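You operate a simulated robot arm through the tools that you are given. There is no shell and no other tool.

You are at the controls of a simulated two-armed robot. One attempt, no reset.

## Task
Level the wall shelf with the level box, then lock it.
Fine: stand the box on the shelf, display out; free the lock knob, turn the gold knob till it reads 0.0 deg, lock; the box goes back. Set down upright: level box.

Only the result counts: the job must be done as asked and must still hold three seconds after the hand-in. Knocking over, shifting, dropping, spilling or breaking anything else fails it.

## Robot
Two 7-joint arms with two-finger parallel grippers on one trunk that stands fixed in place. Base frame: the origin is at the foot of the trunk, x ahead of it, y to its left, z up; the work surface is at about z = 780. Lengths are in mm, angles in degrees, forces in N, time in s.
The left shoulder is at [26, 173, 1436], the right one opposite. With the tool pointing down near the work surface each hand reaches from about 100 to 480 mm from the base axis, measured 20 degrees to its own side. Payload 3.6 kg a hand.
The TCP of each hand is the grasp point between the finger pads, 30 mm short of the fingertips. In the tool frame z runs along the fingers and y along their closing line. The gripper opens to 110 mm. The fingers are 20 mm wide and 10 mm thick; the gripper's body (48 by 112 mm) begins 55 mm behind the TCP.
Orientation is told as [roll, pitch, yaw] about the base's x, y, z axes, in that order, counted from this pose: with the fingers straight down and closing along the base's y, the tool's x points along the base's -x, its y along +y and its z along -z.

## Interface
- The arms move only by the tool apply_moves. It takes "left_plan", "right_plan" or both (then of equal length, played together; a hand with none holds still); each is a list of rows, each a list of 7 numbers: the shift along the tool's x, y, z in mm, then the turn, a rotation vector about the tool's x, y, z in degrees, then the opening, from 0 (shut) to 1 (fully open). In form: [[x, y, z, wx, wy, wz, hand], ...]. A call has 1 to 20 rows; each row is the pose to reach, as a shift and turn from the pose commanded when the call began, along the tool's axes at that moment. Rows are played at 5 a second. More than 50 mm and 8.6 degrees between two rows, or a gripper value outside its range, and nothing of the call is played. A pose out of reach is approached as far as the arm can. The call stops where the force on the tool passes 40 N (or 10 N more than at its start, if that is more) or the arm is blocked; 0.2 s more then pass. Each finger travels about 153 mm/s and halts on what it meets, pressing with about 20 N; the grip force reading is that of the motor and also rises with nothing between the fingers. The clock runs only during rows and for 0.2 s after the last one: add rows that repeat a pose to give the fingers time. It gives the time, the measured TCP pose, the force on the tool (base axes), the opening and the grip force at its end, in the units of the frame above (readings bear some noise), with the torque about the TCP (base axes, N m) and any sound that the robot's microphone picked up, and new pictures: "pictures" is both (left out), scene, wrist or none (wrist: the cameras of the hands that moved).
- Cameras (640 x 400 px; columns grow to the right, rows downward): "scene" is now at [94.6, -51, 1616.9]; the picture's right is [-0.55, -0.84, 0.00], its down [-0.43, 0.28, -0.86] and it looks along [0.72, -0.47, -0.51] (base axes); focal length 270 px, centre (320, 200). "left" rides on the left gripper at [72, -17, -103] in its tool frame; the picture's right is [0.23, 0.97, 0.00], its down [-0.76, 0.18, -0.62] and it looks along [-0.61, 0.14, 0.78] (tool axes); focal length 222 px, centre (320, 200). "right" rides on the right gripper at [72, 17, -103] in its tool frame; the picture's right is [-0.23, 0.97, 0.00], its down [-0.76, -0.18, -0.62] and it looks along [-0.61, -0.14, 0.78] (tool axes); focal length 222 px, centre (320, 200). There is no depth. A picture from a camera that has moved, and an enlarged one, comes with that camera's place and axes in the base frame and with its lens.
- raise_lower(by): slides the trunk up (or, below 0, down) by that many mm; the arms and the scene camera ride with it, the base frame stays. It gives what a move gives, with no picture.
- pan_tilt(pan, tilt): turns the head with the scene camera to pan (to the left, within 86 degrees either way) and tilt (down, from -29 to 69), counted from straight ahead of the robot. It gives what a move gives, and a new picture of the scene camera.
- close_up(camera, box): a new picture of the part [left, top, right, bottom] of that camera's present view, enlarged. The clock stands still meanwhile.
- sign_off(): hands the job in; it is judged then, once.

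Nothing tells you positions but the pictures and the camera data. Unless the task says otherwise, let go and move clear before handing in.

The tools are called after ">>>" as name(argument=value, ...) on one line, values as JSON. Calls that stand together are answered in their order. apply_moves: Moves the arms, as the interface text tells. Its arguments: {"type":"object","properties":{"left_plan":{"type":"array","items":{"type":"array","items":{"type":"number"}}},"right_plan":{"type":"array","items":{"type":"array","items":{"type":"number"}}},"pictures":{"type":"string","enum":["both","scene","wrist","none"]}},"required":[]} The other tools are called the same way: raise_lower (by) slides the trunk up or down; pan_tilt (pan, tilt) turns the head that bears the scene camera; close_up (camera, box) takes an enlarged picture of a part of a camera's view; sign_off () hands the job in.

At the start:

```text
t: 0.0
left_eef_pos: [410.1, -36.3, 1454.8]
left_orientation: [0.0, 0.0, 0.1]
left_contact_force: [-0.4, -0.6, -0.6]
left_torque: [0.01, 0.01, -0.02]
left_width: 110.0
left_finger_force: 0.0
right_eef_pos: [372.2, -431.6, 1442.8]
right_orientation: [0.0, -0.1, 0.0]
right_contact_force: [-0.9, -0.1, -0.1]
right_torque: [-0.01, 0.02, 0.03]
right_width: 110.1
right_finger_force: 0.1
trunk travel left (down, up): [-550.0, 213.0]
head pan, tilt: [-33.0, 30.9]
```

scene: 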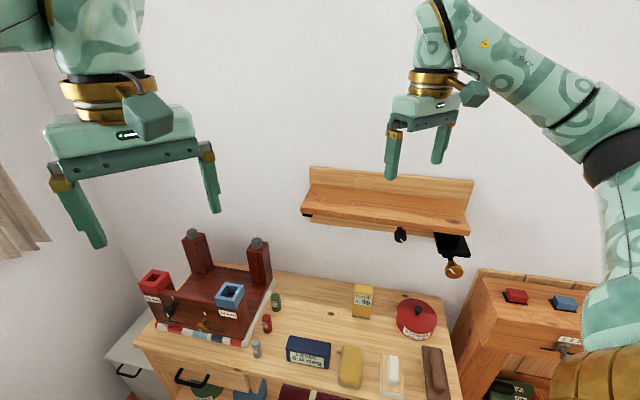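
right: 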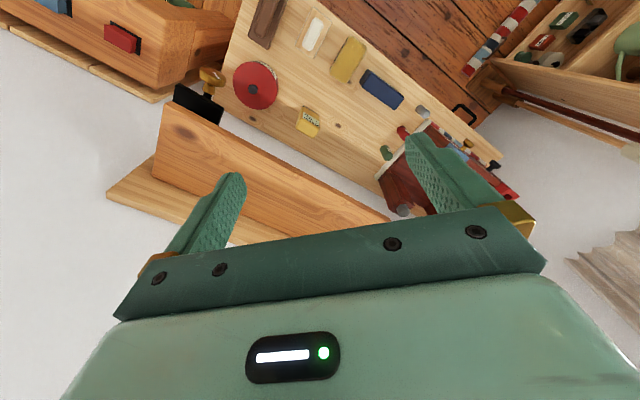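
left: 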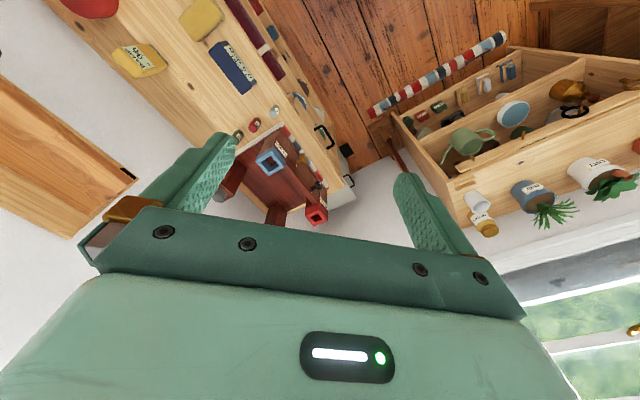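

The shelf hangs on the far wall with a black lock knob and a gold knob below it, and several boxes stand on the table. I'll enlarge the views to find the level box and the knobs.

>>> close_up(camera="scene", box=[280, 150, 500, 288])

>>> close_up(camera="scene", box=[240, 270, 460, 400])

>>> close_up(camera="right", box=[100, 0, 420, 200])

```text
2.90 times, centred on (390, 219) of scene
camera zoom: at [94.6, -51.0, 1616.9], right [-0.55, -0.84, 0.0], down [-0.43, 0.28, -0.86], along [0.72, -0.47, -0.51], focal length 783 px, centre (117, 145)
```

zoom: 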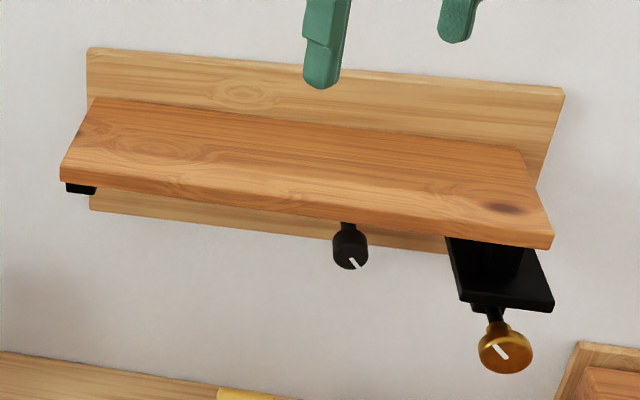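

```text
2.91 times, centred on (350, 335) of scene
camera zoom: at [94.6, -51.0, 1616.9], right [-0.55, -0.84, 0.0], down [-0.43, 0.28, -0.86], along [0.72, -0.47, -0.51], focal length 786 px, centre (233, -193)
```

zoom: 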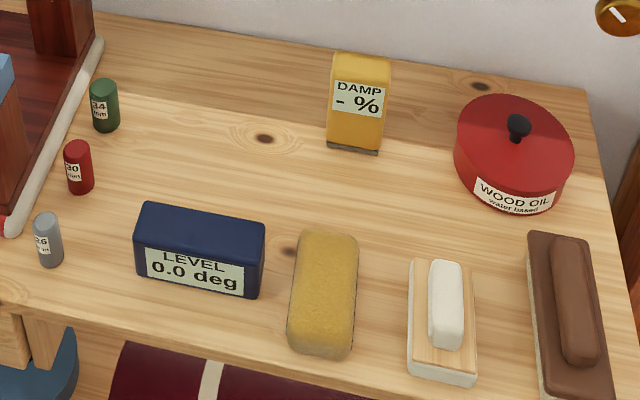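

```text
2.00 times, centred on (260, 100) of right
camera zoom: at [299.2, -415.0, 1543.9], right [0.23, 0.97, 0.0], down [0.76, -0.18, 0.62], along [0.61, -0.14, -0.78], focal length 444 px, centre (440, 400)
```

zoom: 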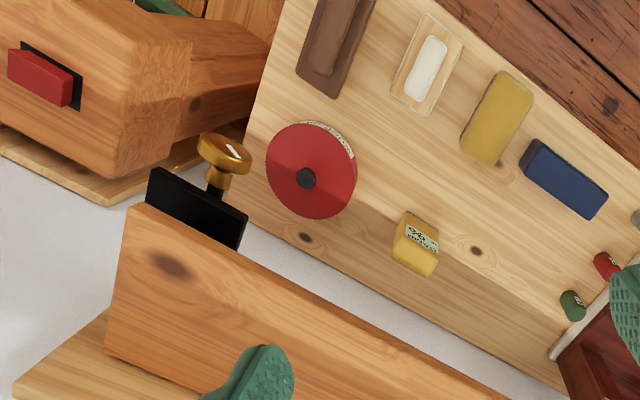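

The navy LEVEL box stands at about [500, -275] with its display towards me. The shelf runs along a wall turned 45° to the right, with its top at z≈1212 and its front edge from [640, -343] to [336, -646]. I'll lower the trunk to see the knobs more squarely and find out how far the arms reach.

>>> raise_lower(by=-250)

>>> pan_tilt(pan=-45, tilt=20)

```text
t: 2.6
left_eef_pos: [409.8, -35.0, 1203.9]
left_orientation: [0.0, 0.1, 0.1]
left_contact_force: [0.0, -0.8, -0.3]
left_torque: [0.0, 0.0, -0.01]
left_width: 110.0
left_finger_force: 0.2
right_eef_pos: [372.7, -431.7, 1191.4]
right_orientation: [0.0, 0.0, 0.0]
right_contact_force: [0.0, -0.1, 0.2]
right_torque: [0.02, -0.01, -0.01]
right_width: 110.0
right_finger_force: 0.1
trunk travel left (down, up): [-300.0, 463.0]
head pan, tilt: [-33.0, 30.9]
```

```text
t: 3.3
left_eef_pos: [411.5, -36.2, 1202.8]
left_orientation: [0.0, -0.1, 0.0]
left_contact_force: [-0.2, 0.3, 0.3]
left_torque: [-0.01, 0.01, -0.03]
left_width: 109.9
left_finger_force: 0.1
right_eef_pos: [371.7, -431.5, 1191.2]
right_orientation: [0.0, 0.0, 0.0]
right_contact_force: [-0.1, -0.6, 0.3]
right_torque: [-0.05, 0.0, -0.02]
right_width: 110.2
right_finger_force: 0.0
trunk travel left (down, up): [-300.0, 463.0]
head pan, tilt: [-45.0, 20.0]
camera scene: at [146.7, -67.7, 1381.9], right [-0.71, -0.71, 0.0], down [-0.24, 0.24, -0.94], along [0.66, -0.66, -0.34], focal length 270 px, centre (320, 200)
```

scene: 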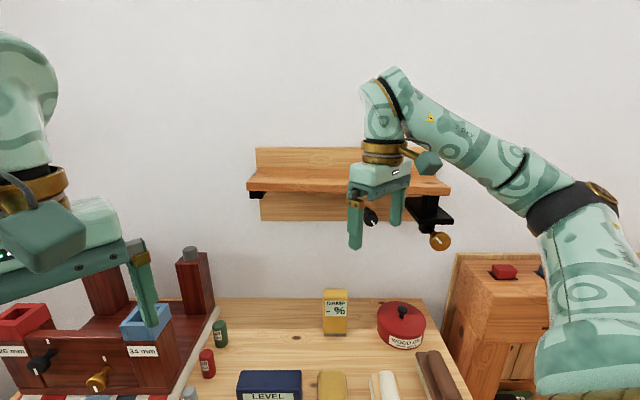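

The view now faces the shelf squarely. I'll zoom in on the knobs and the level box.

>>> close_up(camera="scene", box=[360, 170, 480, 260])

>>> close_up(camera="scene", box=[180, 290, 340, 400])

>>> close_up(camera="scene", box=[230, 130, 470, 270])

>>> close_up(camera="right", box=[0, 0, 640, 400])

```text
4.44 times, centred on (420, 215) of scene
camera zoom: at [146.7, -67.7, 1381.9], right [-0.71, -0.71, 0.0], down [-0.24, 0.24, -0.94], along [0.66, -0.66, -0.34], focal length 1201 px, centre (-124, 133)
```

zoom: 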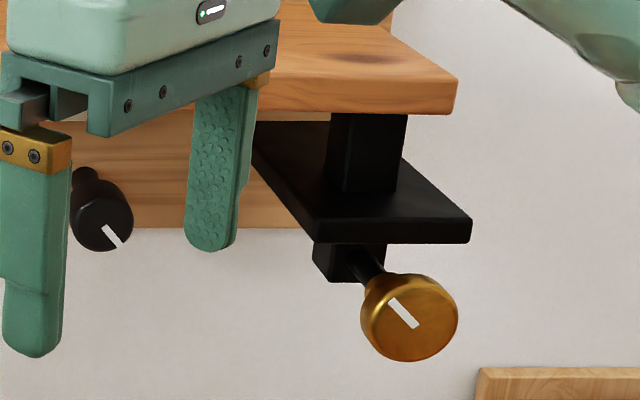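

```text
3.64 times, centred on (260, 345) of scene
camera zoom: at [146.7, -67.7, 1381.9], right [-0.71, -0.71, 0.0], down [-0.24, 0.24, -0.94], along [0.66, -0.66, -0.34], focal length 983 px, centre (538, -327)
```

zoom: 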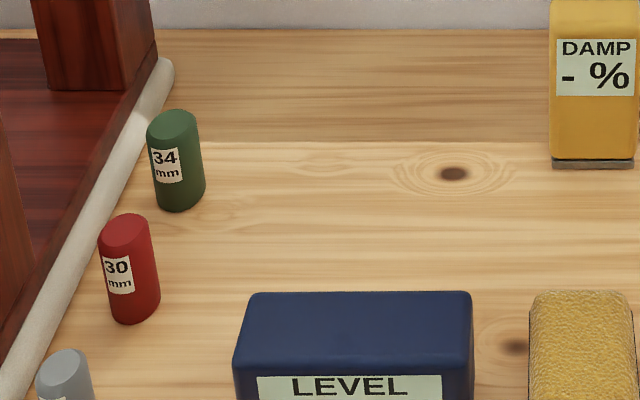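

```text
2.67 times, centred on (350, 200) of scene
camera zoom: at [146.7, -67.7, 1381.9], right [-0.71, -0.71, 0.0], down [-0.24, 0.24, -0.94], along [0.66, -0.66, -0.34], focal length 721 px, centre (240, 200)
```

zoom: 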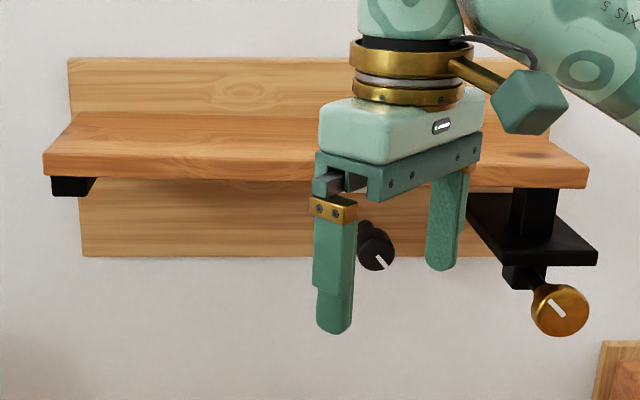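

```text
1.00 times, centred on (320, 200) of right (not enlarged: the box is as wide or as high as the picture)
camera zoom: at [299.3, -415.0, 1293.8], right [0.23, 0.97, 0.0], down [0.76, -0.18, 0.62], along [0.61, -0.14, -0.78], focal length 222 px, centre (320, 200)
```

zoom: 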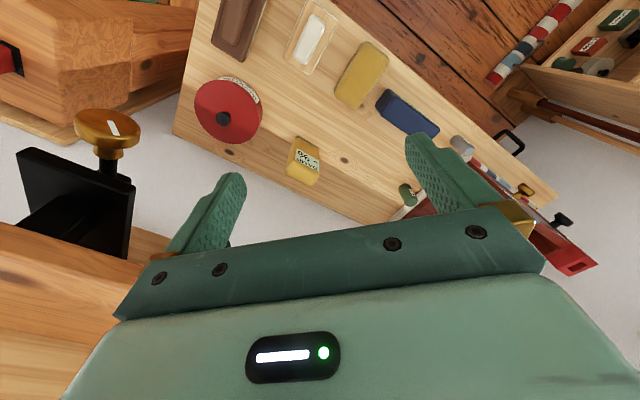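

The gold knob's face is at about [325, -608, 1102] and the lock knob's at about [490, -597, 1103]; both axes point straight out from the wall. Next I'll look closely at the level box to get its size and pose.

>>> pan_tilt(pan=-30, tilt=50)

```text
t: 4.3
left_eef_pos: [410.4, -35.7, 1204.0]
left_orientation: [0.0, 0.1, 0.0]
left_contact_force: [0.2, -0.2, 0.3]
left_torque: [0.0, 0.01, 0.01]
left_width: 109.7
left_finger_force: 0.0
right_eef_pos: [372.4, -431.5, 1191.9]
right_orientation: [0.0, 0.0, -0.1]
right_contact_force: [-0.9, 0.4, -1.0]
right_torque: [0.01, -0.04, 0.02]
right_width: 109.9
right_finger_force: 0.1
trunk travel left (down, up): [-300.0, 463.0]
head pan, tilt: [-30.0, 50.0]
camera scene: at [147.4, -40.5, 1336.4], right [-0.5, -0.87, 0.0], down [-0.66, 0.38, -0.64], along [0.56, -0.32, -0.77], focal length 270 px, centre (320, 200)
```

scene: 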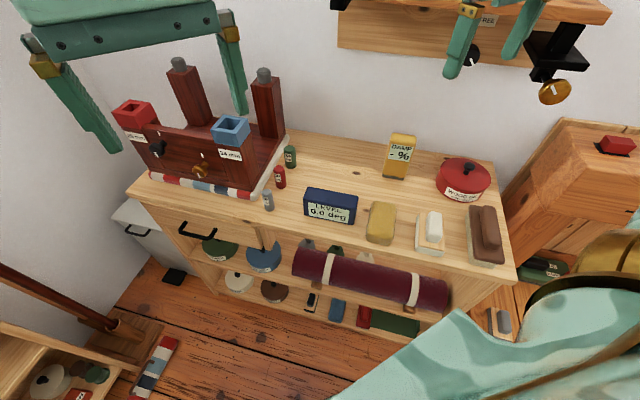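

I can see the box clearly, and there's a small "FREE" plate near the lock knob. I'll zoom in on both.

>>> close_up(camera="scene", box=[290, 170, 370, 240])

>>> close_up(camera="scene", box=[430, 0, 590, 110])

>>> close_up(camera="scene", box=[240, 120, 520, 280])

```text
5.71 times, centred on (330, 205) of scene
camera zoom: at [147.4, -40.5, 1336.4], right [-0.5, -0.87, 0.0], down [-0.66, 0.38, -0.64], along [0.56, -0.32, -0.77], focal length 1544 px, centre (263, 171)
```

zoom: 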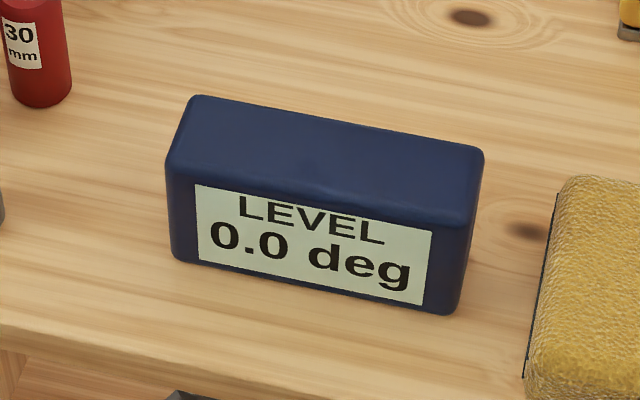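

```text
3.64 times, centred on (510, 55) of scene
camera zoom: at [147.4, -40.5, 1336.4], right [-0.5, -0.87, 0.0], down [-0.66, 0.38, -0.64], along [0.56, -0.32, -0.77], focal length 983 px, centre (-371, 727)
```

zoom: 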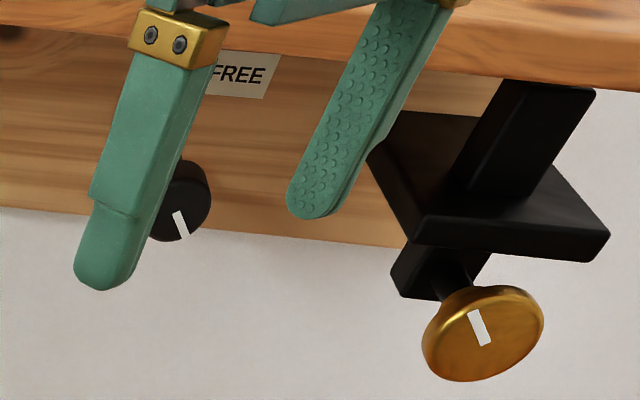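

```text
2.29 times, centred on (380, 200) of scene
camera zoom: at [147.4, -40.5, 1336.4], right [-0.5, -0.87, 0.0], down [-0.66, 0.38, -0.64], along [0.56, -0.32, -0.77], focal length 618 px, centre (183, 200)
```

zoom: 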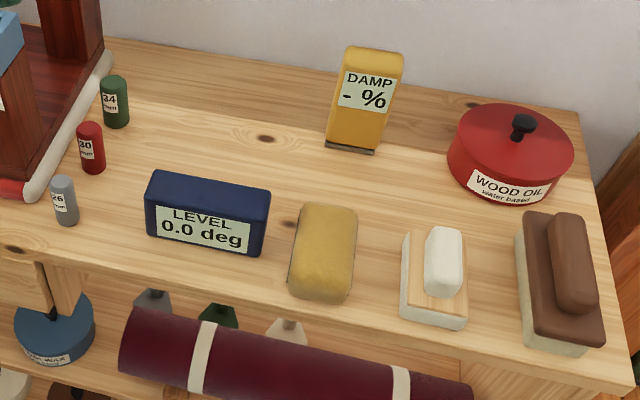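

The level box measures roughly 130 × 46 × 60 mm and is centred near [499, -273], with its long side along the wall direction. I'll move the left arm aside and bring the right hand above the box, turned 45°.

>>> apply_moves(left_plan=[[7.5, 22.5, 0, 0, 0, 0, 1], [15, 45, 0, 0, 0, 0, 1], [22.5, 67.5, 0, 0, 0, 0, 1], [30, 90, 0, 0, 0, 0, 1], [37.5, 112.5, 0, 0, 0, 0, 1], [45, 135, 0, 0, 0, 0, 1], [52.5, 157.5, 0, 0, 0, 0, 1], [60, 180, 0, 0, 0, 0, 1], [60, 180, 0, 0, 0, 0, 1]], right_plan=[[-15.8, 19.8, 24, 0, 0, -5.6, 1], [-31.6, 39.6, 48, 0, 0, -11.2, 1], [-47.4, 59.4, 72, 0, 0, -16.8, 1], [-63.2, 79.2, 96, 0, 0, -22.4, 1], [-79, 99, 120, 0, 0, -28, 1], [-94.8, 118.8, 144, 0, 0, -33.6, 1], [-110.6, 138.6, 168, 0, 0, -39.3, 1], [-126.6, 158.5, 192, 0, 0, -45, 1], [-126.6, 158.5, 192, 0, 0, -45, 1]], pictures="both")

```text
t: 6.3
left_eef_pos: [348.3, 142.3, 1203.5]
left_orientation: [0.0, 0.1, -0.1]
left_contact_force: [-0.6, 0.0, -0.1]
left_torque: [0.01, 0.0, 0.01]
left_width: 109.8
left_finger_force: 0.1
right_eef_pos: [500.2, -273.9, 1000.1]
right_orientation: [0.0, 0.1, 45.0]
right_contact_force: [0.2, -0.7, 0.7]
right_torque: [0.01, 0.0, 0.0]
right_width: 110.1
right_finger_force: 0.1
trunk travel left (down, up): [-300.0, 463.0]
head pan, tilt: [-30.0, 50.0]
camera scene: at [147.1, -41.1, 1336.4], right [-0.5, -0.87, 0.0], down [-0.66, 0.38, -0.64], along [0.56, -0.32, -0.77], focal length 270 px, centre (320, 200)
camera right: at [435.8, -312.9, 1102.1], right [-0.53, 0.85, 0.0], down [0.66, 0.41, 0.62], along [0.53, 0.33, -0.78], focal length 222 px, centre (320, 200)
camera left: at [277.1, 127.4, 1307.0], right [-0.23, 0.97, 0.0], down [0.76, 0.18, 0.62], along [0.61, 0.14, -0.78], focal length 222 px, centre (320, 200)
```

scene: 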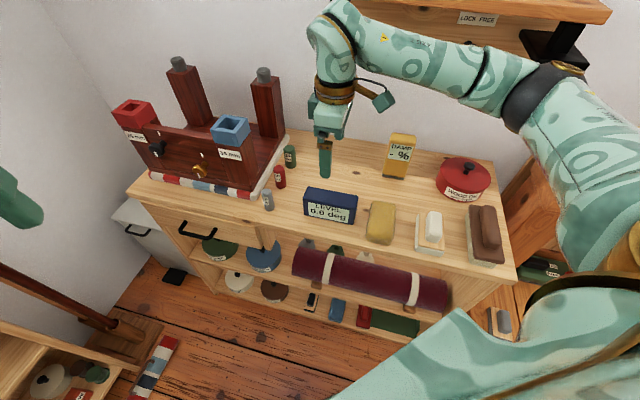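
right: 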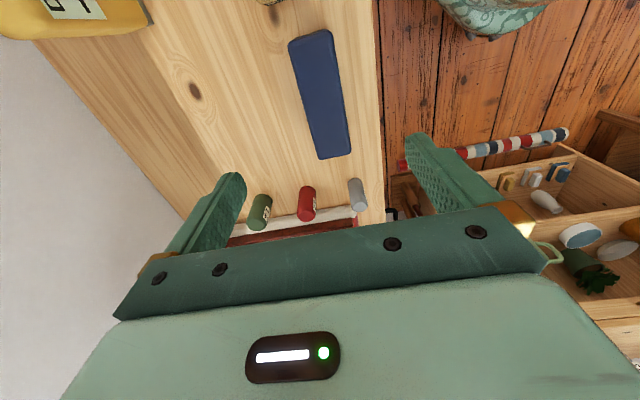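
left: 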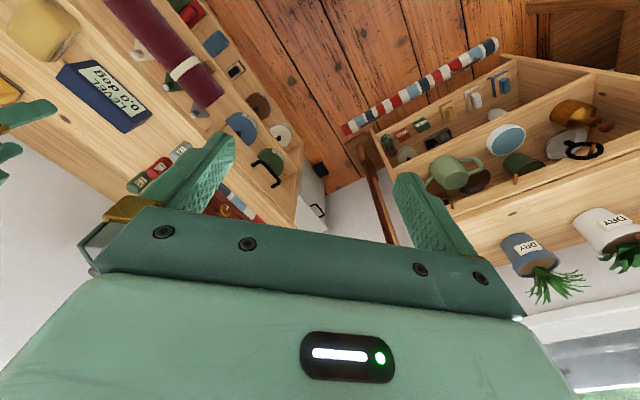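

The hand reached the spot above the box. I'll check the alignment with the wrist camera.

>>> close_up(camera="right", box=[230, 0, 430, 200])

>>> close_up(camera="scene", box=[290, 140, 370, 240])

>>> close_up(camera="scene", box=[430, 0, 590, 100])

```text
2.00 times, centred on (330, 100) of right
camera zoom: at [435.8, -312.9, 1102.1], right [-0.53, 0.85, 0.0], down [0.66, 0.41, 0.62], along [0.53, 0.33, -0.78], focal length 444 px, centre (300, 400)
```

zoom: 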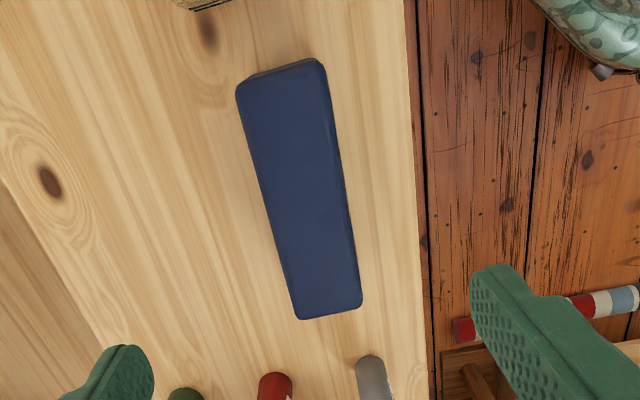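

```text
4.00 times, centred on (330, 190) of scene
camera zoom: at [147.1, -41.1, 1336.4], right [-0.5, -0.87, 0.0], down [-0.66, 0.38, -0.64], along [0.56, -0.32, -0.77], focal length 1081 px, centre (280, 240)
```

zoom: 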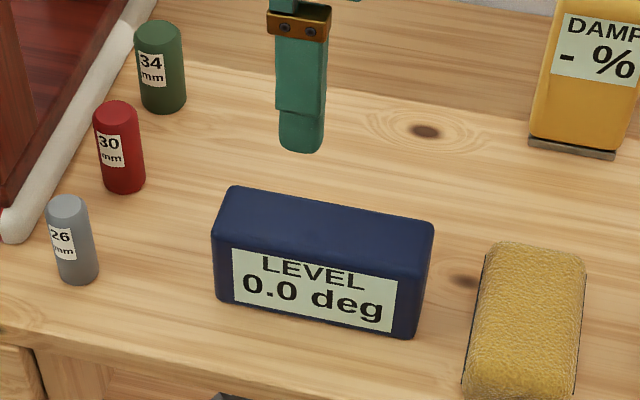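

```text
4.00 times, centred on (510, 50) of scene
camera zoom: at [147.1, -41.1, 1336.4], right [-0.5, -0.87, 0.0], down [-0.66, 0.38, -0.64], along [0.56, -0.32, -0.77], focal length 1081 px, centre (-440, 800)
```

zoom: 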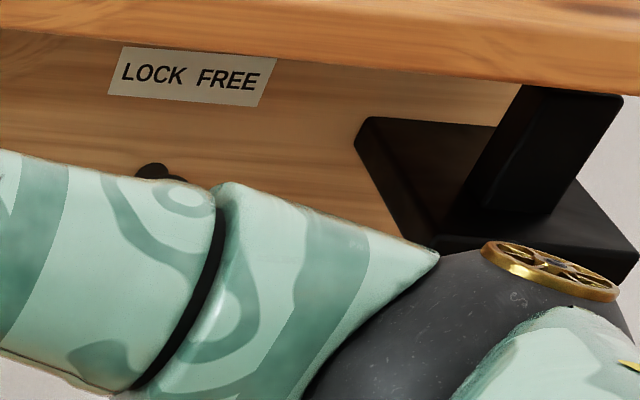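

The box centre comes out at about [498, -270]. I'll go down with the fingers straddling it, the tips staying about 9 mm above the table, and close on it.

>>> apply_moves(right_plan=[[0, 2, 40, 0, 0, 0, 1], [0, 4, 80, 0, 0, 0, 1], [0, 4, 120, 0, 0, 0, 1], [0, 4, 150, 0, 0, 0, 1], [0, 4, 168, 0, 0, 0, 1], [0, 4, 180, 0, 0, 0, 1], [0, 4, 180, 0, 0, 0, 1]], pictures="both")

```text
t: 7.9
left_eef_pos: [350.1, 144.8, 1203.3]
left_orientation: [0.1, 0.0, 0.2]
left_contact_force: [-0.6, 0.0, 0.0]
left_torque: [-0.01, 0.03, 0.0]
left_width: 110.1
left_finger_force: 0.0
right_eef_pos: [494.8, -269.9, 819.4]
right_orientation: [0.1, -0.1, 45.0]
right_contact_force: [-0.4, -0.6, -0.6]
right_torque: [0.02, 0.01, -0.03]
right_width: 110.0
right_finger_force: 0.1
trunk travel left (down, up): [-300.0, 463.0]
head pan, tilt: [-30.0, 50.0]
camera scene: at [147.4, -40.1, 1336.4], right [-0.5, -0.87, 0.0], down [-0.66, 0.38, -0.64], along [0.56, -0.32, -0.77], focal length 270 px, centre (320, 200)
camera right: at [431.9, -309.4, 921.6], right [-0.53, 0.85, 0.0], down [0.66, 0.41, 0.62], along [0.53, 0.33, -0.78], focal length 222 px, centre (320, 200)
```

scene: 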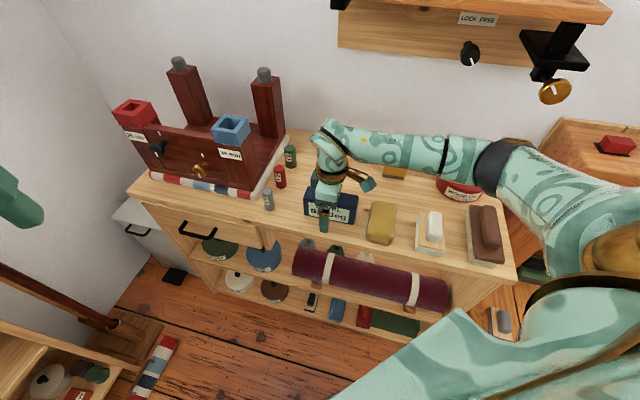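
right: 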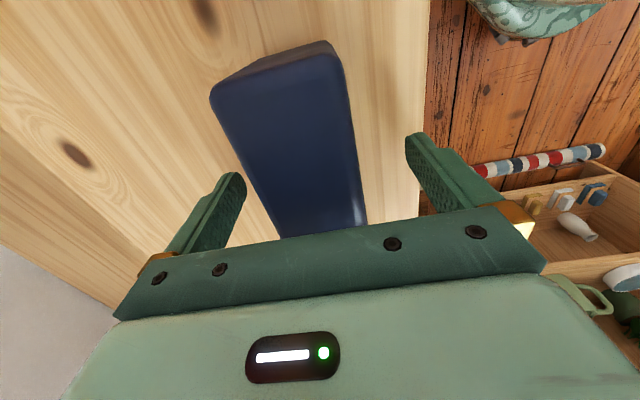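

The fingers straddle the box and it's centred. I'll close the hand.

>>> apply_moves(right_plan=[[0, 0, 0, 0, 0, 0, 0.6], [0, 0, 0, 0, 0, 0, 0.3], [0, 0, 0, 0, 0, 0, 0.1], [0, 0, 0, 0, 0, 0, 0.1], [0, 0, 0, 0, 0, 0, 0.1]], pictures="wrist")

```text
t: 9.1
left_eef_pos: [349.6, 144.6, 1204.5]
left_orientation: [0.0, 0.0, 0.0]
left_contact_force: [-0.4, 0.0, 0.3]
left_torque: [-0.01, -0.02, -0.01]
left_width: 110.1
left_finger_force: 0.0
right_eef_pos: [495.6, -270.8, 819.2]
right_orientation: [0.0, 0.0, 45.0]
right_contact_force: [0.2, 0.1, -0.2]
right_torque: [0.02, -0.03, -0.02]
right_width: 44.8
right_finger_force: 19.8
trunk travel left (down, up): [-300.0, 463.0]
head pan, tilt: [-30.0, 50.0]
camera right: at [431.9, -309.3, 921.7], right [-0.53, 0.85, 0.0], down [0.66, 0.41, 0.62], along [0.53, 0.33, -0.78], focal length 222 px, centre (320, 200)
```

right: 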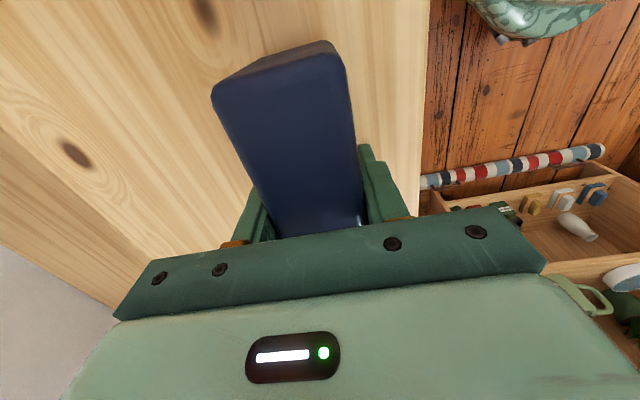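

The box is gripped at 45 mm width. I'll lift it straight up and then raise the trunk, so the arm comes over the shelf from above.

>>> apply_moves(right_plan=[[0, 0, -10, 0, 0, 0, 0.1], [0, 0, -40, 0, 0, 0, 0.1], [0, 0, -80, 0, 0, 0, 0.1], [0, 0, -120, 0, 0, 0, 0.1], [0, 0, -160, 0, 0, 0, 0.1], [0, 0, -200, 0, 0, 0, 0.1], [0, 0, -200, 0, 0, 0, 0.1]], pictures="both")

>>> raise_lower(by=280)

>>> pan_tilt(pan=-42, tilt=35)

```text
t: 10.7
left_eef_pos: [349.6, 143.6, 1204.2]
left_orientation: [0.0, 0.2, 0.1]
left_contact_force: [-0.6, 0.6, 0.4]
left_torque: [-0.01, 0.02, 0.01]
left_width: 110.0
left_finger_force: 0.0
right_eef_pos: [496.7, -269.7, 1019.7]
right_orientation: [0.1, 0.0, 45.0]
right_contact_force: [0.5, 0.0, -3.1]
right_torque: [0.03, 0.01, 0.02]
right_width: 44.9
right_finger_force: 19.8
trunk travel left (down, up): [-300.0, 463.0]
head pan, tilt: [-30.0, 50.0]
camera scene: at [147.9, -40.5, 1336.2], right [-0.5, -0.87, 0.0], down [-0.66, 0.38, -0.64], along [0.56, -0.32, -0.77], focal length 270 px, centre (320, 200)
camera right: at [432.9, -309.9, 1123.0], right [-0.53, 0.85, 0.0], down [0.67, 0.41, 0.62], along [0.53, 0.33, -0.78], focal length 222 px, centre (320, 200)
```

scene: 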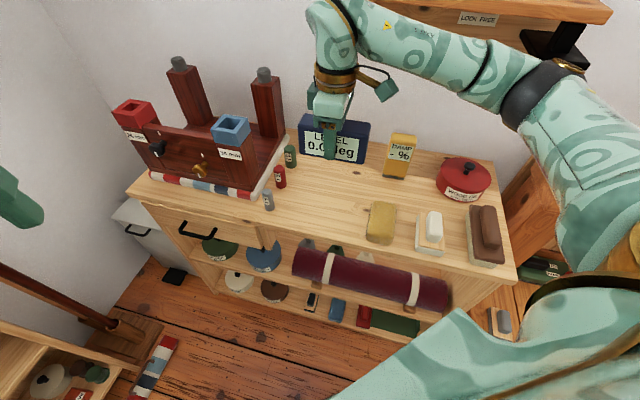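
right: 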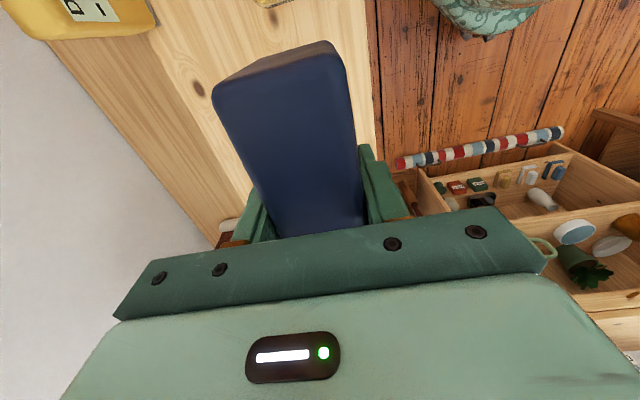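

```text
t: 13.5
left_eef_pos: [350.5, 143.4, 1483.5]
left_orientation: [0.0, 0.1, 0.1]
left_contact_force: [0.0, 0.9, -0.1]
left_torque: [0.01, 0.01, 0.03]
left_width: 110.3
left_finger_force: 0.0
right_eef_pos: [496.1, -269.4, 1299.4]
right_orientation: [0.1, 0.1, 45.0]
right_contact_force: [0.5, -0.1, -2.7]
right_torque: [-0.03, 0.02, -0.03]
right_width: 44.9
right_finger_force: 20.1
trunk travel left (down, up): [-580.0, 183.0]
head pan, tilt: [-30.0, 50.0]
```

```text
t: 14.3
left_eef_pos: [350.1, 144.7, 1482.8]
left_orientation: [0.0, 0.1, 0.0]
left_contact_force: [0.4, -1.1, 0.2]
left_torque: [0.02, 0.0, 0.0]
left_width: 110.0
left_finger_force: 0.1
right_eef_pos: [496.7, -269.7, 1299.7]
right_orientation: [0.0, 0.0, 45.1]
right_contact_force: [0.2, -0.5, -2.6]
right_torque: [0.01, -0.01, 0.01]
right_width: 44.8
right_finger_force: 19.7
trunk travel left (down, up): [-580.0, 183.0]
head pan, tilt: [-42.0, 35.0]
camera scene: at [82.4, -60.7, 1640.5], right [-0.67, -0.74, 0.0], down [-0.43, 0.38, -0.82], along [0.61, -0.55, -0.57], focal length 270 px, centre (320, 200)
```

scene: 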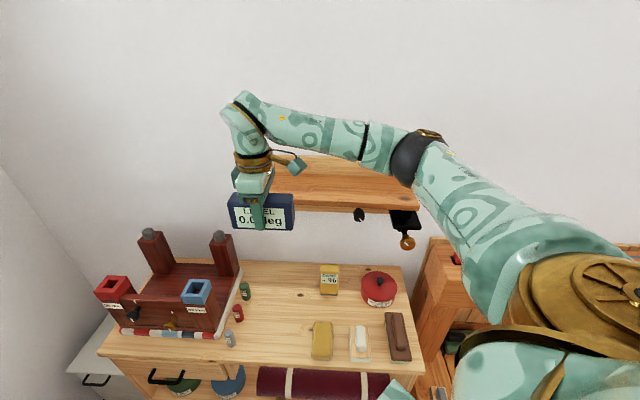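

The box is up at z≈1260 and clear of everything. I'll carry it over the front-centre of the shelf.

>>> apply_moves(right_plan=[[18, -32, 0, 0, 0, 0, 0.1], [36, -64, 0, 0, 0, 0, 0.1], [54, -96, 0, 0, 0, 0, 0.1], [73, -129, 0, 0, 0, 0, 0.1], [92, -162, 0, 0, 0, 0, 0.1], [110, -193, 0, 0, 0, 0, 0.1], [110, -193, 0, 0, 0, 0, 0.1]], pictures="both")

```text
t: 15.9
left_eef_pos: [349.7, 145.7, 1484.4]
left_orientation: [-0.1, -0.1, 0.1]
left_contact_force: [-0.3, 0.4, -0.2]
left_torque: [-0.01, -0.01, -0.02]
left_width: 110.1
left_finger_force: 0.0
right_eef_pos: [553.0, -484.1, 1301.1]
right_orientation: [0.0, 0.0, 45.0]
right_contact_force: [0.0, 0.0, -2.3]
right_torque: [0.01, -0.02, 0.0]
right_width: 44.8
right_finger_force: 20.1
trunk travel left (down, up): [-580.0, 183.0]
head pan, tilt: [-42.0, 35.0]
camera scene: at [82.2, -60.8, 1640.6], right [-0.67, -0.74, 0.0], down [-0.43, 0.38, -0.82], along [0.61, -0.55, -0.57], focal length 270 px, centre (320, 200)
camera right: at [490.3, -523.7, 1402.1], right [-0.53, 0.85, 0.0], down [0.66, 0.41, 0.62], along [0.53, 0.33, -0.78], focal length 222 px, centre (320, 200)
```

scene: 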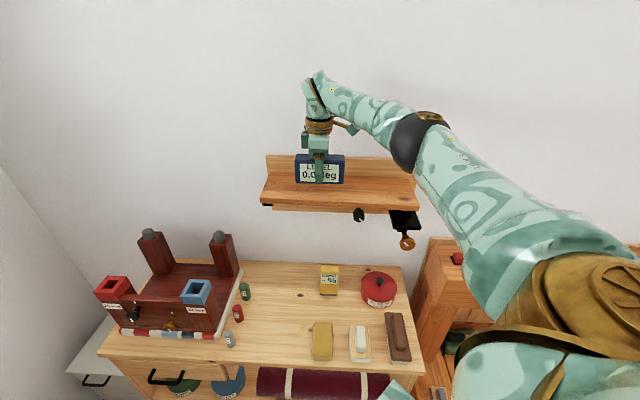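
right: 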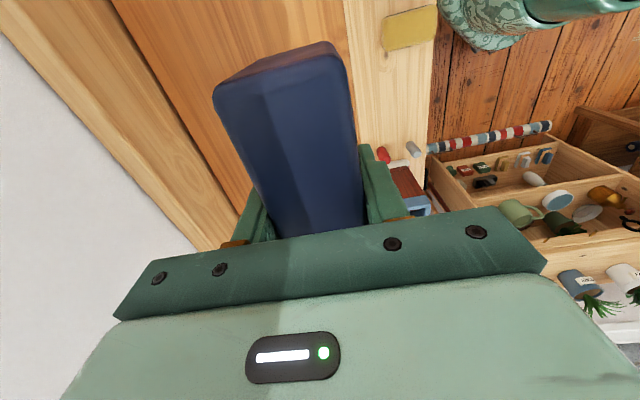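

The box is above the shelf with about 49 mm to go. I'll lower it carefully.

>>> apply_moves(right_plan=[[0, 0, 15, 0, 0, 0, 0.1], [0, 0, 30, 0, 0, 0, 0.1], [0, 0, 38, 0, 0, 0, 0.1], [0, 0, 43, 0, 0, 0, 0.1], [0, 0, 43, 0, 0, 0, 0.1]], pictures="scene")

>>> close_up(camera="scene", box=[250, 130, 430, 260])

```text
t: 17.1
left_eef_pos: [349.7, 144.8, 1483.1]
left_orientation: [0.0, 0.0, 0.1]
left_contact_force: [-0.8, -0.2, -0.1]
left_torque: [0.0, 0.0, 0.02]
left_width: 110.1
left_finger_force: 0.0
right_eef_pos: [555.2, -483.9, 1257.1]
right_orientation: [-0.1, -0.2, 45.0]
right_contact_force: [1.6, -1.7, 3.7]
right_torque: [0.2, -0.28, -0.13]
right_width: 44.8
right_finger_force: 20.3
trunk travel left (down, up): [-580.0, 183.0]
head pan, tilt: [-42.0, 35.0]
camera scene: at [82.0, -60.7, 1640.7], right [-0.67, -0.74, 0.0], down [-0.43, 0.38, -0.82], along [0.61, -0.55, -0.57], focal length 270 px, centre (320, 200)
```

scene: 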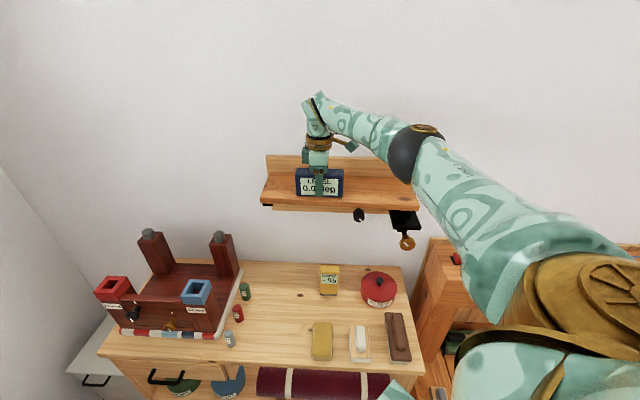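

```text
3.08 times, centred on (340, 195) of scene
camera zoom: at [82.0, -60.7, 1640.7], right [-0.67, -0.74, 0.0], down [-0.43, 0.38, -0.82], along [0.61, -0.55, -0.57], focal length 832 px, centre (258, 215)
```

zoom: 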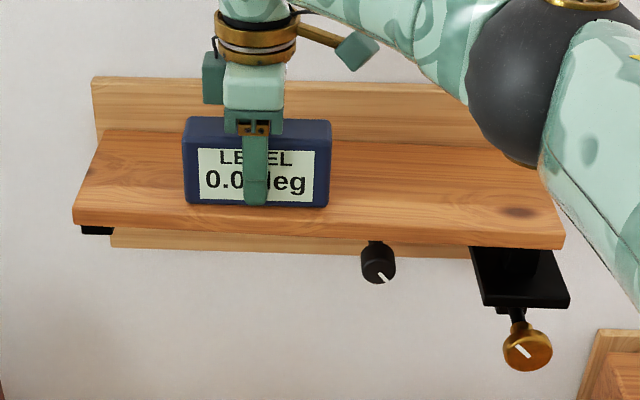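

One edge of the box is touching the shelf. I'll ease down a hair more and open the fingers.

>>> apply_moves(right_plan=[[0, 0, 1, 0, 0, 0, 0.1], [0, 0, 1, 0, 0, 0, 0.38], [0, 0, 1, 0, 0, 0, 0.44], [0, 0, 1, 0, 0, 0, 0.6], [0, 0, 1, 0, 0, 0, 0.8], [0, 0, 1, 0, 0, 0, 0.8]], pictures="wrist")

>>> close_up(camera="scene", box=[250, 130, 430, 260])

```text
t: 18.5
left_eef_pos: [350.7, 143.3, 1483.8]
left_orientation: [0.0, 0.1, 0.1]
left_contact_force: [-0.4, 1.0, -0.7]
left_torque: [0.0, 0.0, 0.01]
left_width: 110.2
left_finger_force: 0.1
right_eef_pos: [553.6, -485.3, 1255.9]
right_orientation: [0.0, 0.0, 45.1]
right_contact_force: [0.2, -1.0, -0.3]
right_torque: [0.0, 0.02, 0.0]
right_width: 87.8
right_finger_force: 0.1
trunk travel left (down, up): [-580.0, 183.0]
head pan, tilt: [-42.0, 35.0]
camera right: at [491.1, -524.0, 1357.7], right [-0.53, 0.85, 0.0], down [0.66, 0.41, 0.62], along [0.53, 0.33, -0.78], focal length 222 px, centre (320, 200)
```

right: 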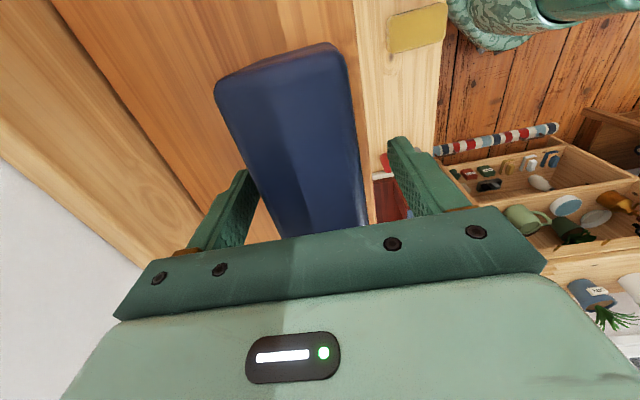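

```text
3.08 times, centred on (340, 195) of scene
camera zoom: at [82.1, -60.7, 1640.6], right [-0.67, -0.74, 0.0], down [-0.43, 0.38, -0.82], along [0.61, -0.55, -0.57], focal length 832 px, centre (258, 215)
```

zoom: 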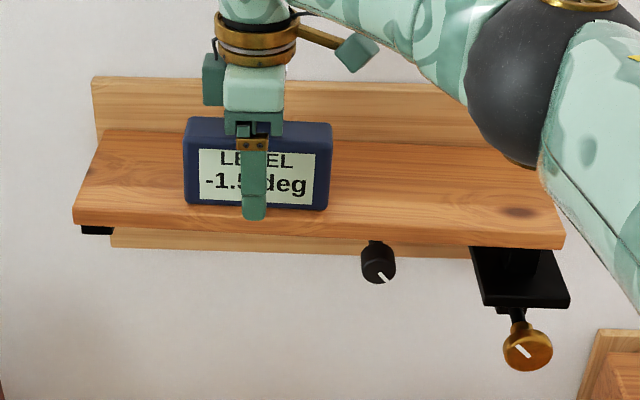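

The box is released and reads about -1.5 deg with its display out. I'll lift the hand clear, back it off from the wall and look at the reading and both knobs.

>>> apply_moves(right_plan=[[0, 0, -20, 0, 0, 0, 0.85], [0, 0, -60, 0, 0, 0, 0.85], [0, 0, -100, 0, 0, 0, 0.85], [20, 35, -100, 0, 0, 0, 0.85], [40, 70, -100, 0, 0, 0, 0.85], [60, 105, -100, 0, 0, 0, 0.85], [80, 140, -100, 0, 0, 0, 0.85], [100, 175, -100, 0, 0, 0, 0.85], [122, 175, -100, 0, 0, 0, 0.85], [122, 175, -100, 0, 0, 0, 0.85]], pictures="scene")

>>> raise_lower(by=-200)

>>> pan_tilt(pan=-45, tilt=20)

```text
t: 20.7
left_eef_pos: [351.5, 144.2, 1483.7]
left_orientation: [-0.1, 0.0, 0.1]
left_contact_force: [0.0, -0.3, 0.2]
left_torque: [0.0, -0.02, 0.0]
left_width: 110.3
left_finger_force: 0.1
right_eef_pos: [344.3, -447.9, 1355.0]
right_orientation: [-0.1, 0.0, 45.0]
right_contact_force: [0.4, -0.1, 0.5]
right_torque: [-0.01, -0.01, 0.01]
right_width: 93.8
right_finger_force: 0.2
trunk travel left (down, up): [-580.0, 183.0]
head pan, tilt: [-42.0, 35.0]
camera scene: at [82.4, -60.7, 1640.6], right [-0.67, -0.74, 0.0], down [-0.43, 0.38, -0.82], along [0.61, -0.55, -0.57], focal length 270 px, centre (320, 200)
```

scene: 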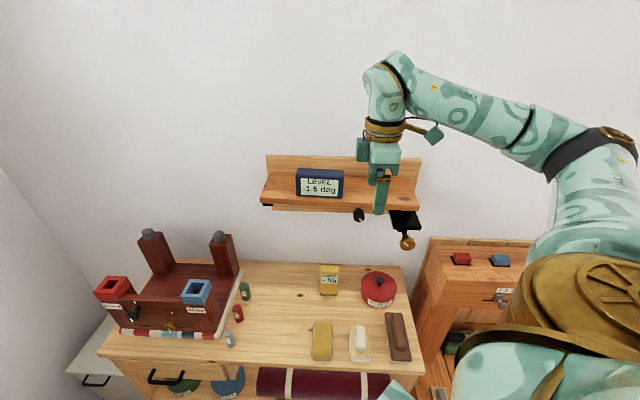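

```text
t: 22.8
left_eef_pos: [349.4, 145.8, 1284.5]
left_orientation: [0.0, -0.1, 0.2]
left_contact_force: [0.2, 0.4, -0.2]
left_torque: [0.01, -0.02, -0.02]
left_width: 110.0
left_finger_force: 0.1
right_eef_pos: [343.7, -446.7, 1156.8]
right_orientation: [0.0, -0.1, 44.9]
right_contact_force: [0.0, -0.8, 0.0]
right_torque: [0.02, 0.0, 0.03]
right_width: 93.7
right_finger_force: 0.1
trunk travel left (down, up): [-380.0, 383.0]
head pan, tilt: [-42.0, 35.0]
```

```text
t: 23.6
left_eef_pos: [350.6, 144.1, 1283.3]
left_orientation: [0.0, -0.1, 0.1]
left_contact_force: [-0.2, -0.7, -0.2]
left_torque: [-0.03, 0.0, 0.02]
left_width: 109.9
left_finger_force: 0.0
right_eef_pos: [345.3, -447.1, 1155.8]
right_orientation: [0.1, 0.0, 45.0]
right_contact_force: [-0.2, 0.0, -0.5]
right_torque: [0.0, 0.01, -0.01]
right_width: 93.7
right_finger_force: 0.0
trunk travel left (down, up): [-380.0, 383.0]
head pan, tilt: [-45.0, 20.0]
camera scene: at [117.7, -67.6, 1463.1], right [-0.71, -0.71, 0.0], down [-0.24, 0.24, -0.94], along [0.66, -0.66, -0.34], focal length 270 px, centre (320, 200)
```

scene: 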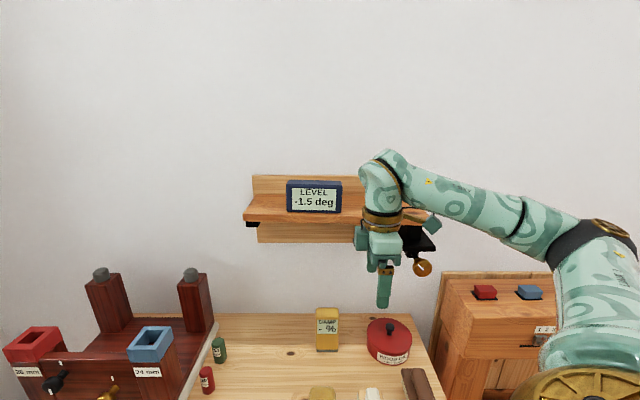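

The display now reads -1.5 deg. I'll turn the right hand to point straight at the wall, level with the lock knob, and stay well short of it so I can look first.

>>> apply_moves(right_plan=[[0, 0, 5, 8, 0, 0, 0.85], [0, 0, 10, 16, 0, 0, 0.85], [0, 0, 15, 24, 0, 0, 0.85], [0, 0, 20, 32, 0, 0, 0.85], [0, 0, 25, 40, 0, 0, 0.85], [0, 0, 30, 48, 0, 0, 0.85], [0, 0, 35, 56, 0, 0, 0.85], [0, 0, 40, 64, 0, 0, 0.85], [0, 0, 45, 72, 0, 0, 0.85], [0, 0, 50, 80, 0, 0, 0.85], [0, 0, 53, 85, 0, 0, 0.85], [0, 0, 53, 90, 0, 0, 0.85], [0, 0, 53, 90, 0, 0, 0.85]], pictures="both")

```text
t: 26.4
left_eef_pos: [351.0, 145.5, 1283.2]
left_orientation: [0.0, 0.0, 0.1]
left_contact_force: [0.4, -0.3, 0.7]
left_torque: [0.02, 0.0, 0.03]
left_width: 109.9
left_finger_force: 0.0
right_eef_pos: [378.9, -442.3, 1379.8]
right_orientation: [-85.4, 1.1, 44.8]
right_contact_force: [0.0, 0.0, -0.8]
right_torque: [0.04, 0.02, 0.01]
right_width: 93.7
right_finger_force: 0.1
right hand out of reach, approached as far as the arm can: row 5, 6, 7, 8, 9, 10, 11, 12, 13
trunk travel left (down, up): [-380.0, 383.0]
head pan, tilt: [-45.0, 20.0]
camera scene: at [117.9, -68.1, 1463.1], right [-0.71, -0.71, 0.0], down [-0.24, 0.24, -0.94], along [0.66, -0.66, -0.34], focal length 270 px, centre (320, 200)
camera right: at [253.1, -418.9, 1372.1], right [0.09, 0.2, -0.97], down [0.12, 0.97, 0.21], along [0.99, -0.13, 0.07], focal length 222 px, centre (320, 200)
```

scene: 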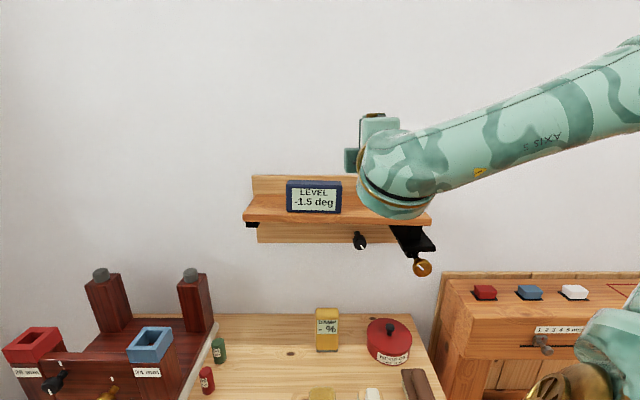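
right: 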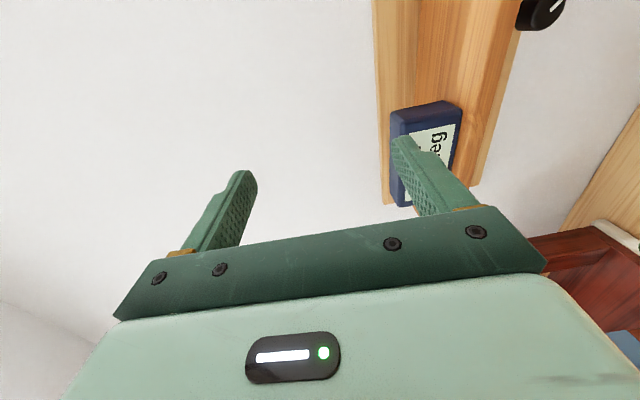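

Level pointing isn't reachable at that height relative to the shoulder; the hand ended up higher, at z≈1380. I'll check the commanded state before lowering the trunk to suit.

>>> apply_moves(right_plan=[[0, 0, 0, 0, 0, 0, 0.85]], pictures="none")

>>> pan_tilt(pan=-60, tilt=20)

```text
t: 26.8
left_eef_pos: [349.6, 144.2, 1283.7]
left_orientation: [-0.1, -0.1, 0.1]
left_contact_force: [0.4, 0.2, 0.3]
left_torque: [-0.03, -0.02, -0.03]
left_width: 109.9
left_finger_force: 0.1
right_eef_pos: [378.1, -441.1, 1379.8]
right_orientation: [-85.4, 1.1, 44.8]
right_contact_force: [-0.1, 0.1, -0.1]
right_torque: [-0.03, 0.0, 0.01]
right_width: 93.6
right_finger_force: 0.1
trunk travel left (down, up): [-380.0, 383.0]
head pan, tilt: [-45.0, 20.0]
```

```text
t: 27.6
left_eef_pos: [350.9, 144.3, 1283.6]
left_orientation: [0.0, 0.1, 0.1]
left_contact_force: [-0.3, 0.4, 0.2]
left_torque: [0.01, 0.05, -0.01]
left_width: 110.0
left_finger_force: 0.1
right_eef_pos: [377.4, -441.4, 1380.7]
right_orientation: [-85.3, 1.0, 44.7]
right_contact_force: [0.7, -0.8, -0.3]
right_torque: [0.02, -0.01, -0.02]
right_width: 93.4
right_finger_force: 0.1
trunk travel left (down, up): [-380.0, 383.0]
head pan, tilt: [-60.0, 20.0]
camera scene: at [98.4, -82.3, 1463.2], right [-0.87, -0.5, 0.0], down [-0.17, 0.3, -0.94], along [0.47, -0.81, -0.34], focal length 270 px, centre (320, 200)
```

scene: 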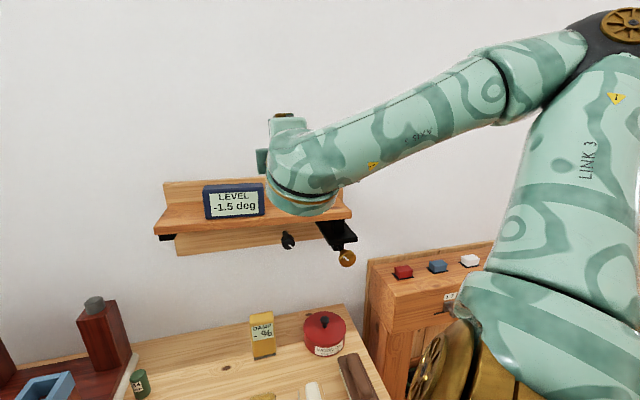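

The arm keeps this shape when the trunk moves, so I'll lower the trunk 340 mm. That puts the knob height comfortably above the shoulder, where level pointing is reachable.

>>> raise_lower(by=-340)

>>> pan_tilt(pan=-50, tilt=5)

```text
t: 30.9
left_eef_pos: [350.0, 143.5, 945.0]
left_orientation: [0.0, 0.0, 0.1]
left_contact_force: [-0.5, -0.6, 0.4]
left_torque: [-0.02, 0.0, -0.01]
left_width: 109.8
left_finger_force: 0.0
right_eef_pos: [530.0, -440.8, 897.6]
right_orientation: [-68.8, 16.8, 47.4]
right_contact_force: [0.4, 0.2, 0.4]
right_torque: [0.03, -0.01, 0.02]
right_width: 93.4
right_finger_force: 0.1
trunk travel left (down, up): [-40.0, 723.0]
head pan, tilt: [-60.0, 20.0]
```

```text
t: 31.7
left_eef_pos: [350.3, 144.6, 943.2]
left_orientation: [0.0, 0.1, 0.1]
left_contact_force: [0.1, 0.1, -0.6]
left_torque: [0.0, 0.0, 0.02]
left_width: 110.0
left_finger_force: 0.1
right_eef_pos: [531.5, -442.1, 898.9]
right_orientation: [-68.9, 16.8, 47.5]
right_contact_force: [0.2, 0.7, 1.1]
right_torque: [-0.02, 0.03, 0.03]
right_width: 93.6
right_finger_force: 0.1
trunk travel left (down, up): [-40.0, 723.0]
head pan, tilt: [-50.0, 5.0]
camera scene: at [284.6, -72.1, 1132.0], right [-0.77, -0.64, 0.0], down [-0.06, 0.07, -1.0], along [0.64, -0.76, -0.09], focal length 270 px, centre (320, 200)
```

scene: 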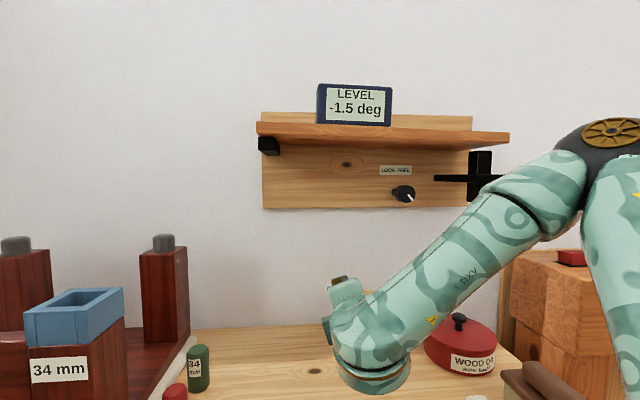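

The torso also shifts forward as it lowers, which crowded the arm and pushed the hand out to [531, -442, 899]; nothing was touched. I'll raise the trunk a little to give room before pulling the hand back.

>>> raise_lower(by=90)

>>> pan_tilt(pan=-50, tilt=20)

```text
t: 32.9
left_eef_pos: [351.8, 146.2, 1032.4]
left_orientation: [0.0, 0.0, 0.2]
left_contact_force: [0.8, -0.2, 0.2]
left_torque: [0.0, 0.01, 0.01]
left_width: 110.3
left_finger_force: 0.1
right_eef_pos: [531.5, -442.0, 986.2]
right_orientation: [-68.8, 16.8, 47.4]
right_contact_force: [0.3, 0.2, 0.3]
right_torque: [-0.04, -0.01, -0.03]
right_width: 93.3
right_finger_force: 0.1
trunk travel left (down, up): [-130.0, 633.0]
head pan, tilt: [-50.0, 5.0]
```

```text
t: 33.7
left_eef_pos: [350.8, 145.0, 1033.0]
left_orientation: [0.1, 0.0, 0.0]
left_contact_force: [-0.7, -0.5, 0.3]
left_torque: [0.0, 0.0, 0.0]
left_width: 109.8
left_finger_force: 0.1
right_eef_pos: [530.1, -442.3, 987.5]
right_orientation: [-68.9, 16.8, 47.4]
right_contact_force: [-0.2, 0.1, 0.5]
right_torque: [0.01, 0.0, 0.03]
right_width: 93.5
right_finger_force: 0.0
trunk travel left (down, up): [-130.0, 633.0]
head pan, tilt: [-50.0, 20.0]
camera scene: at [229.0, -73.0, 1204.8], right [-0.77, -0.64, 0.0], down [-0.22, 0.26, -0.94], along [0.6, -0.72, -0.34], focal length 270 px, centre (320, 200)
```

scene: 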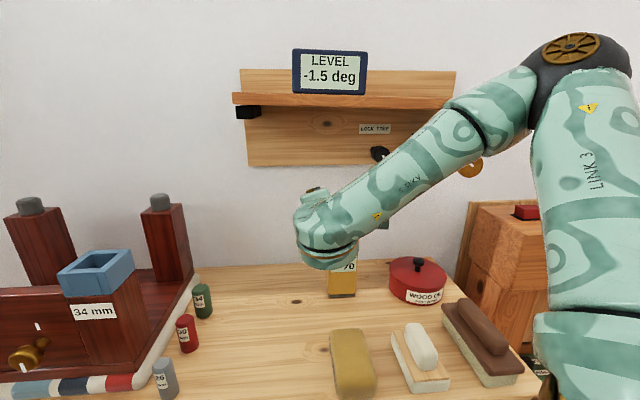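

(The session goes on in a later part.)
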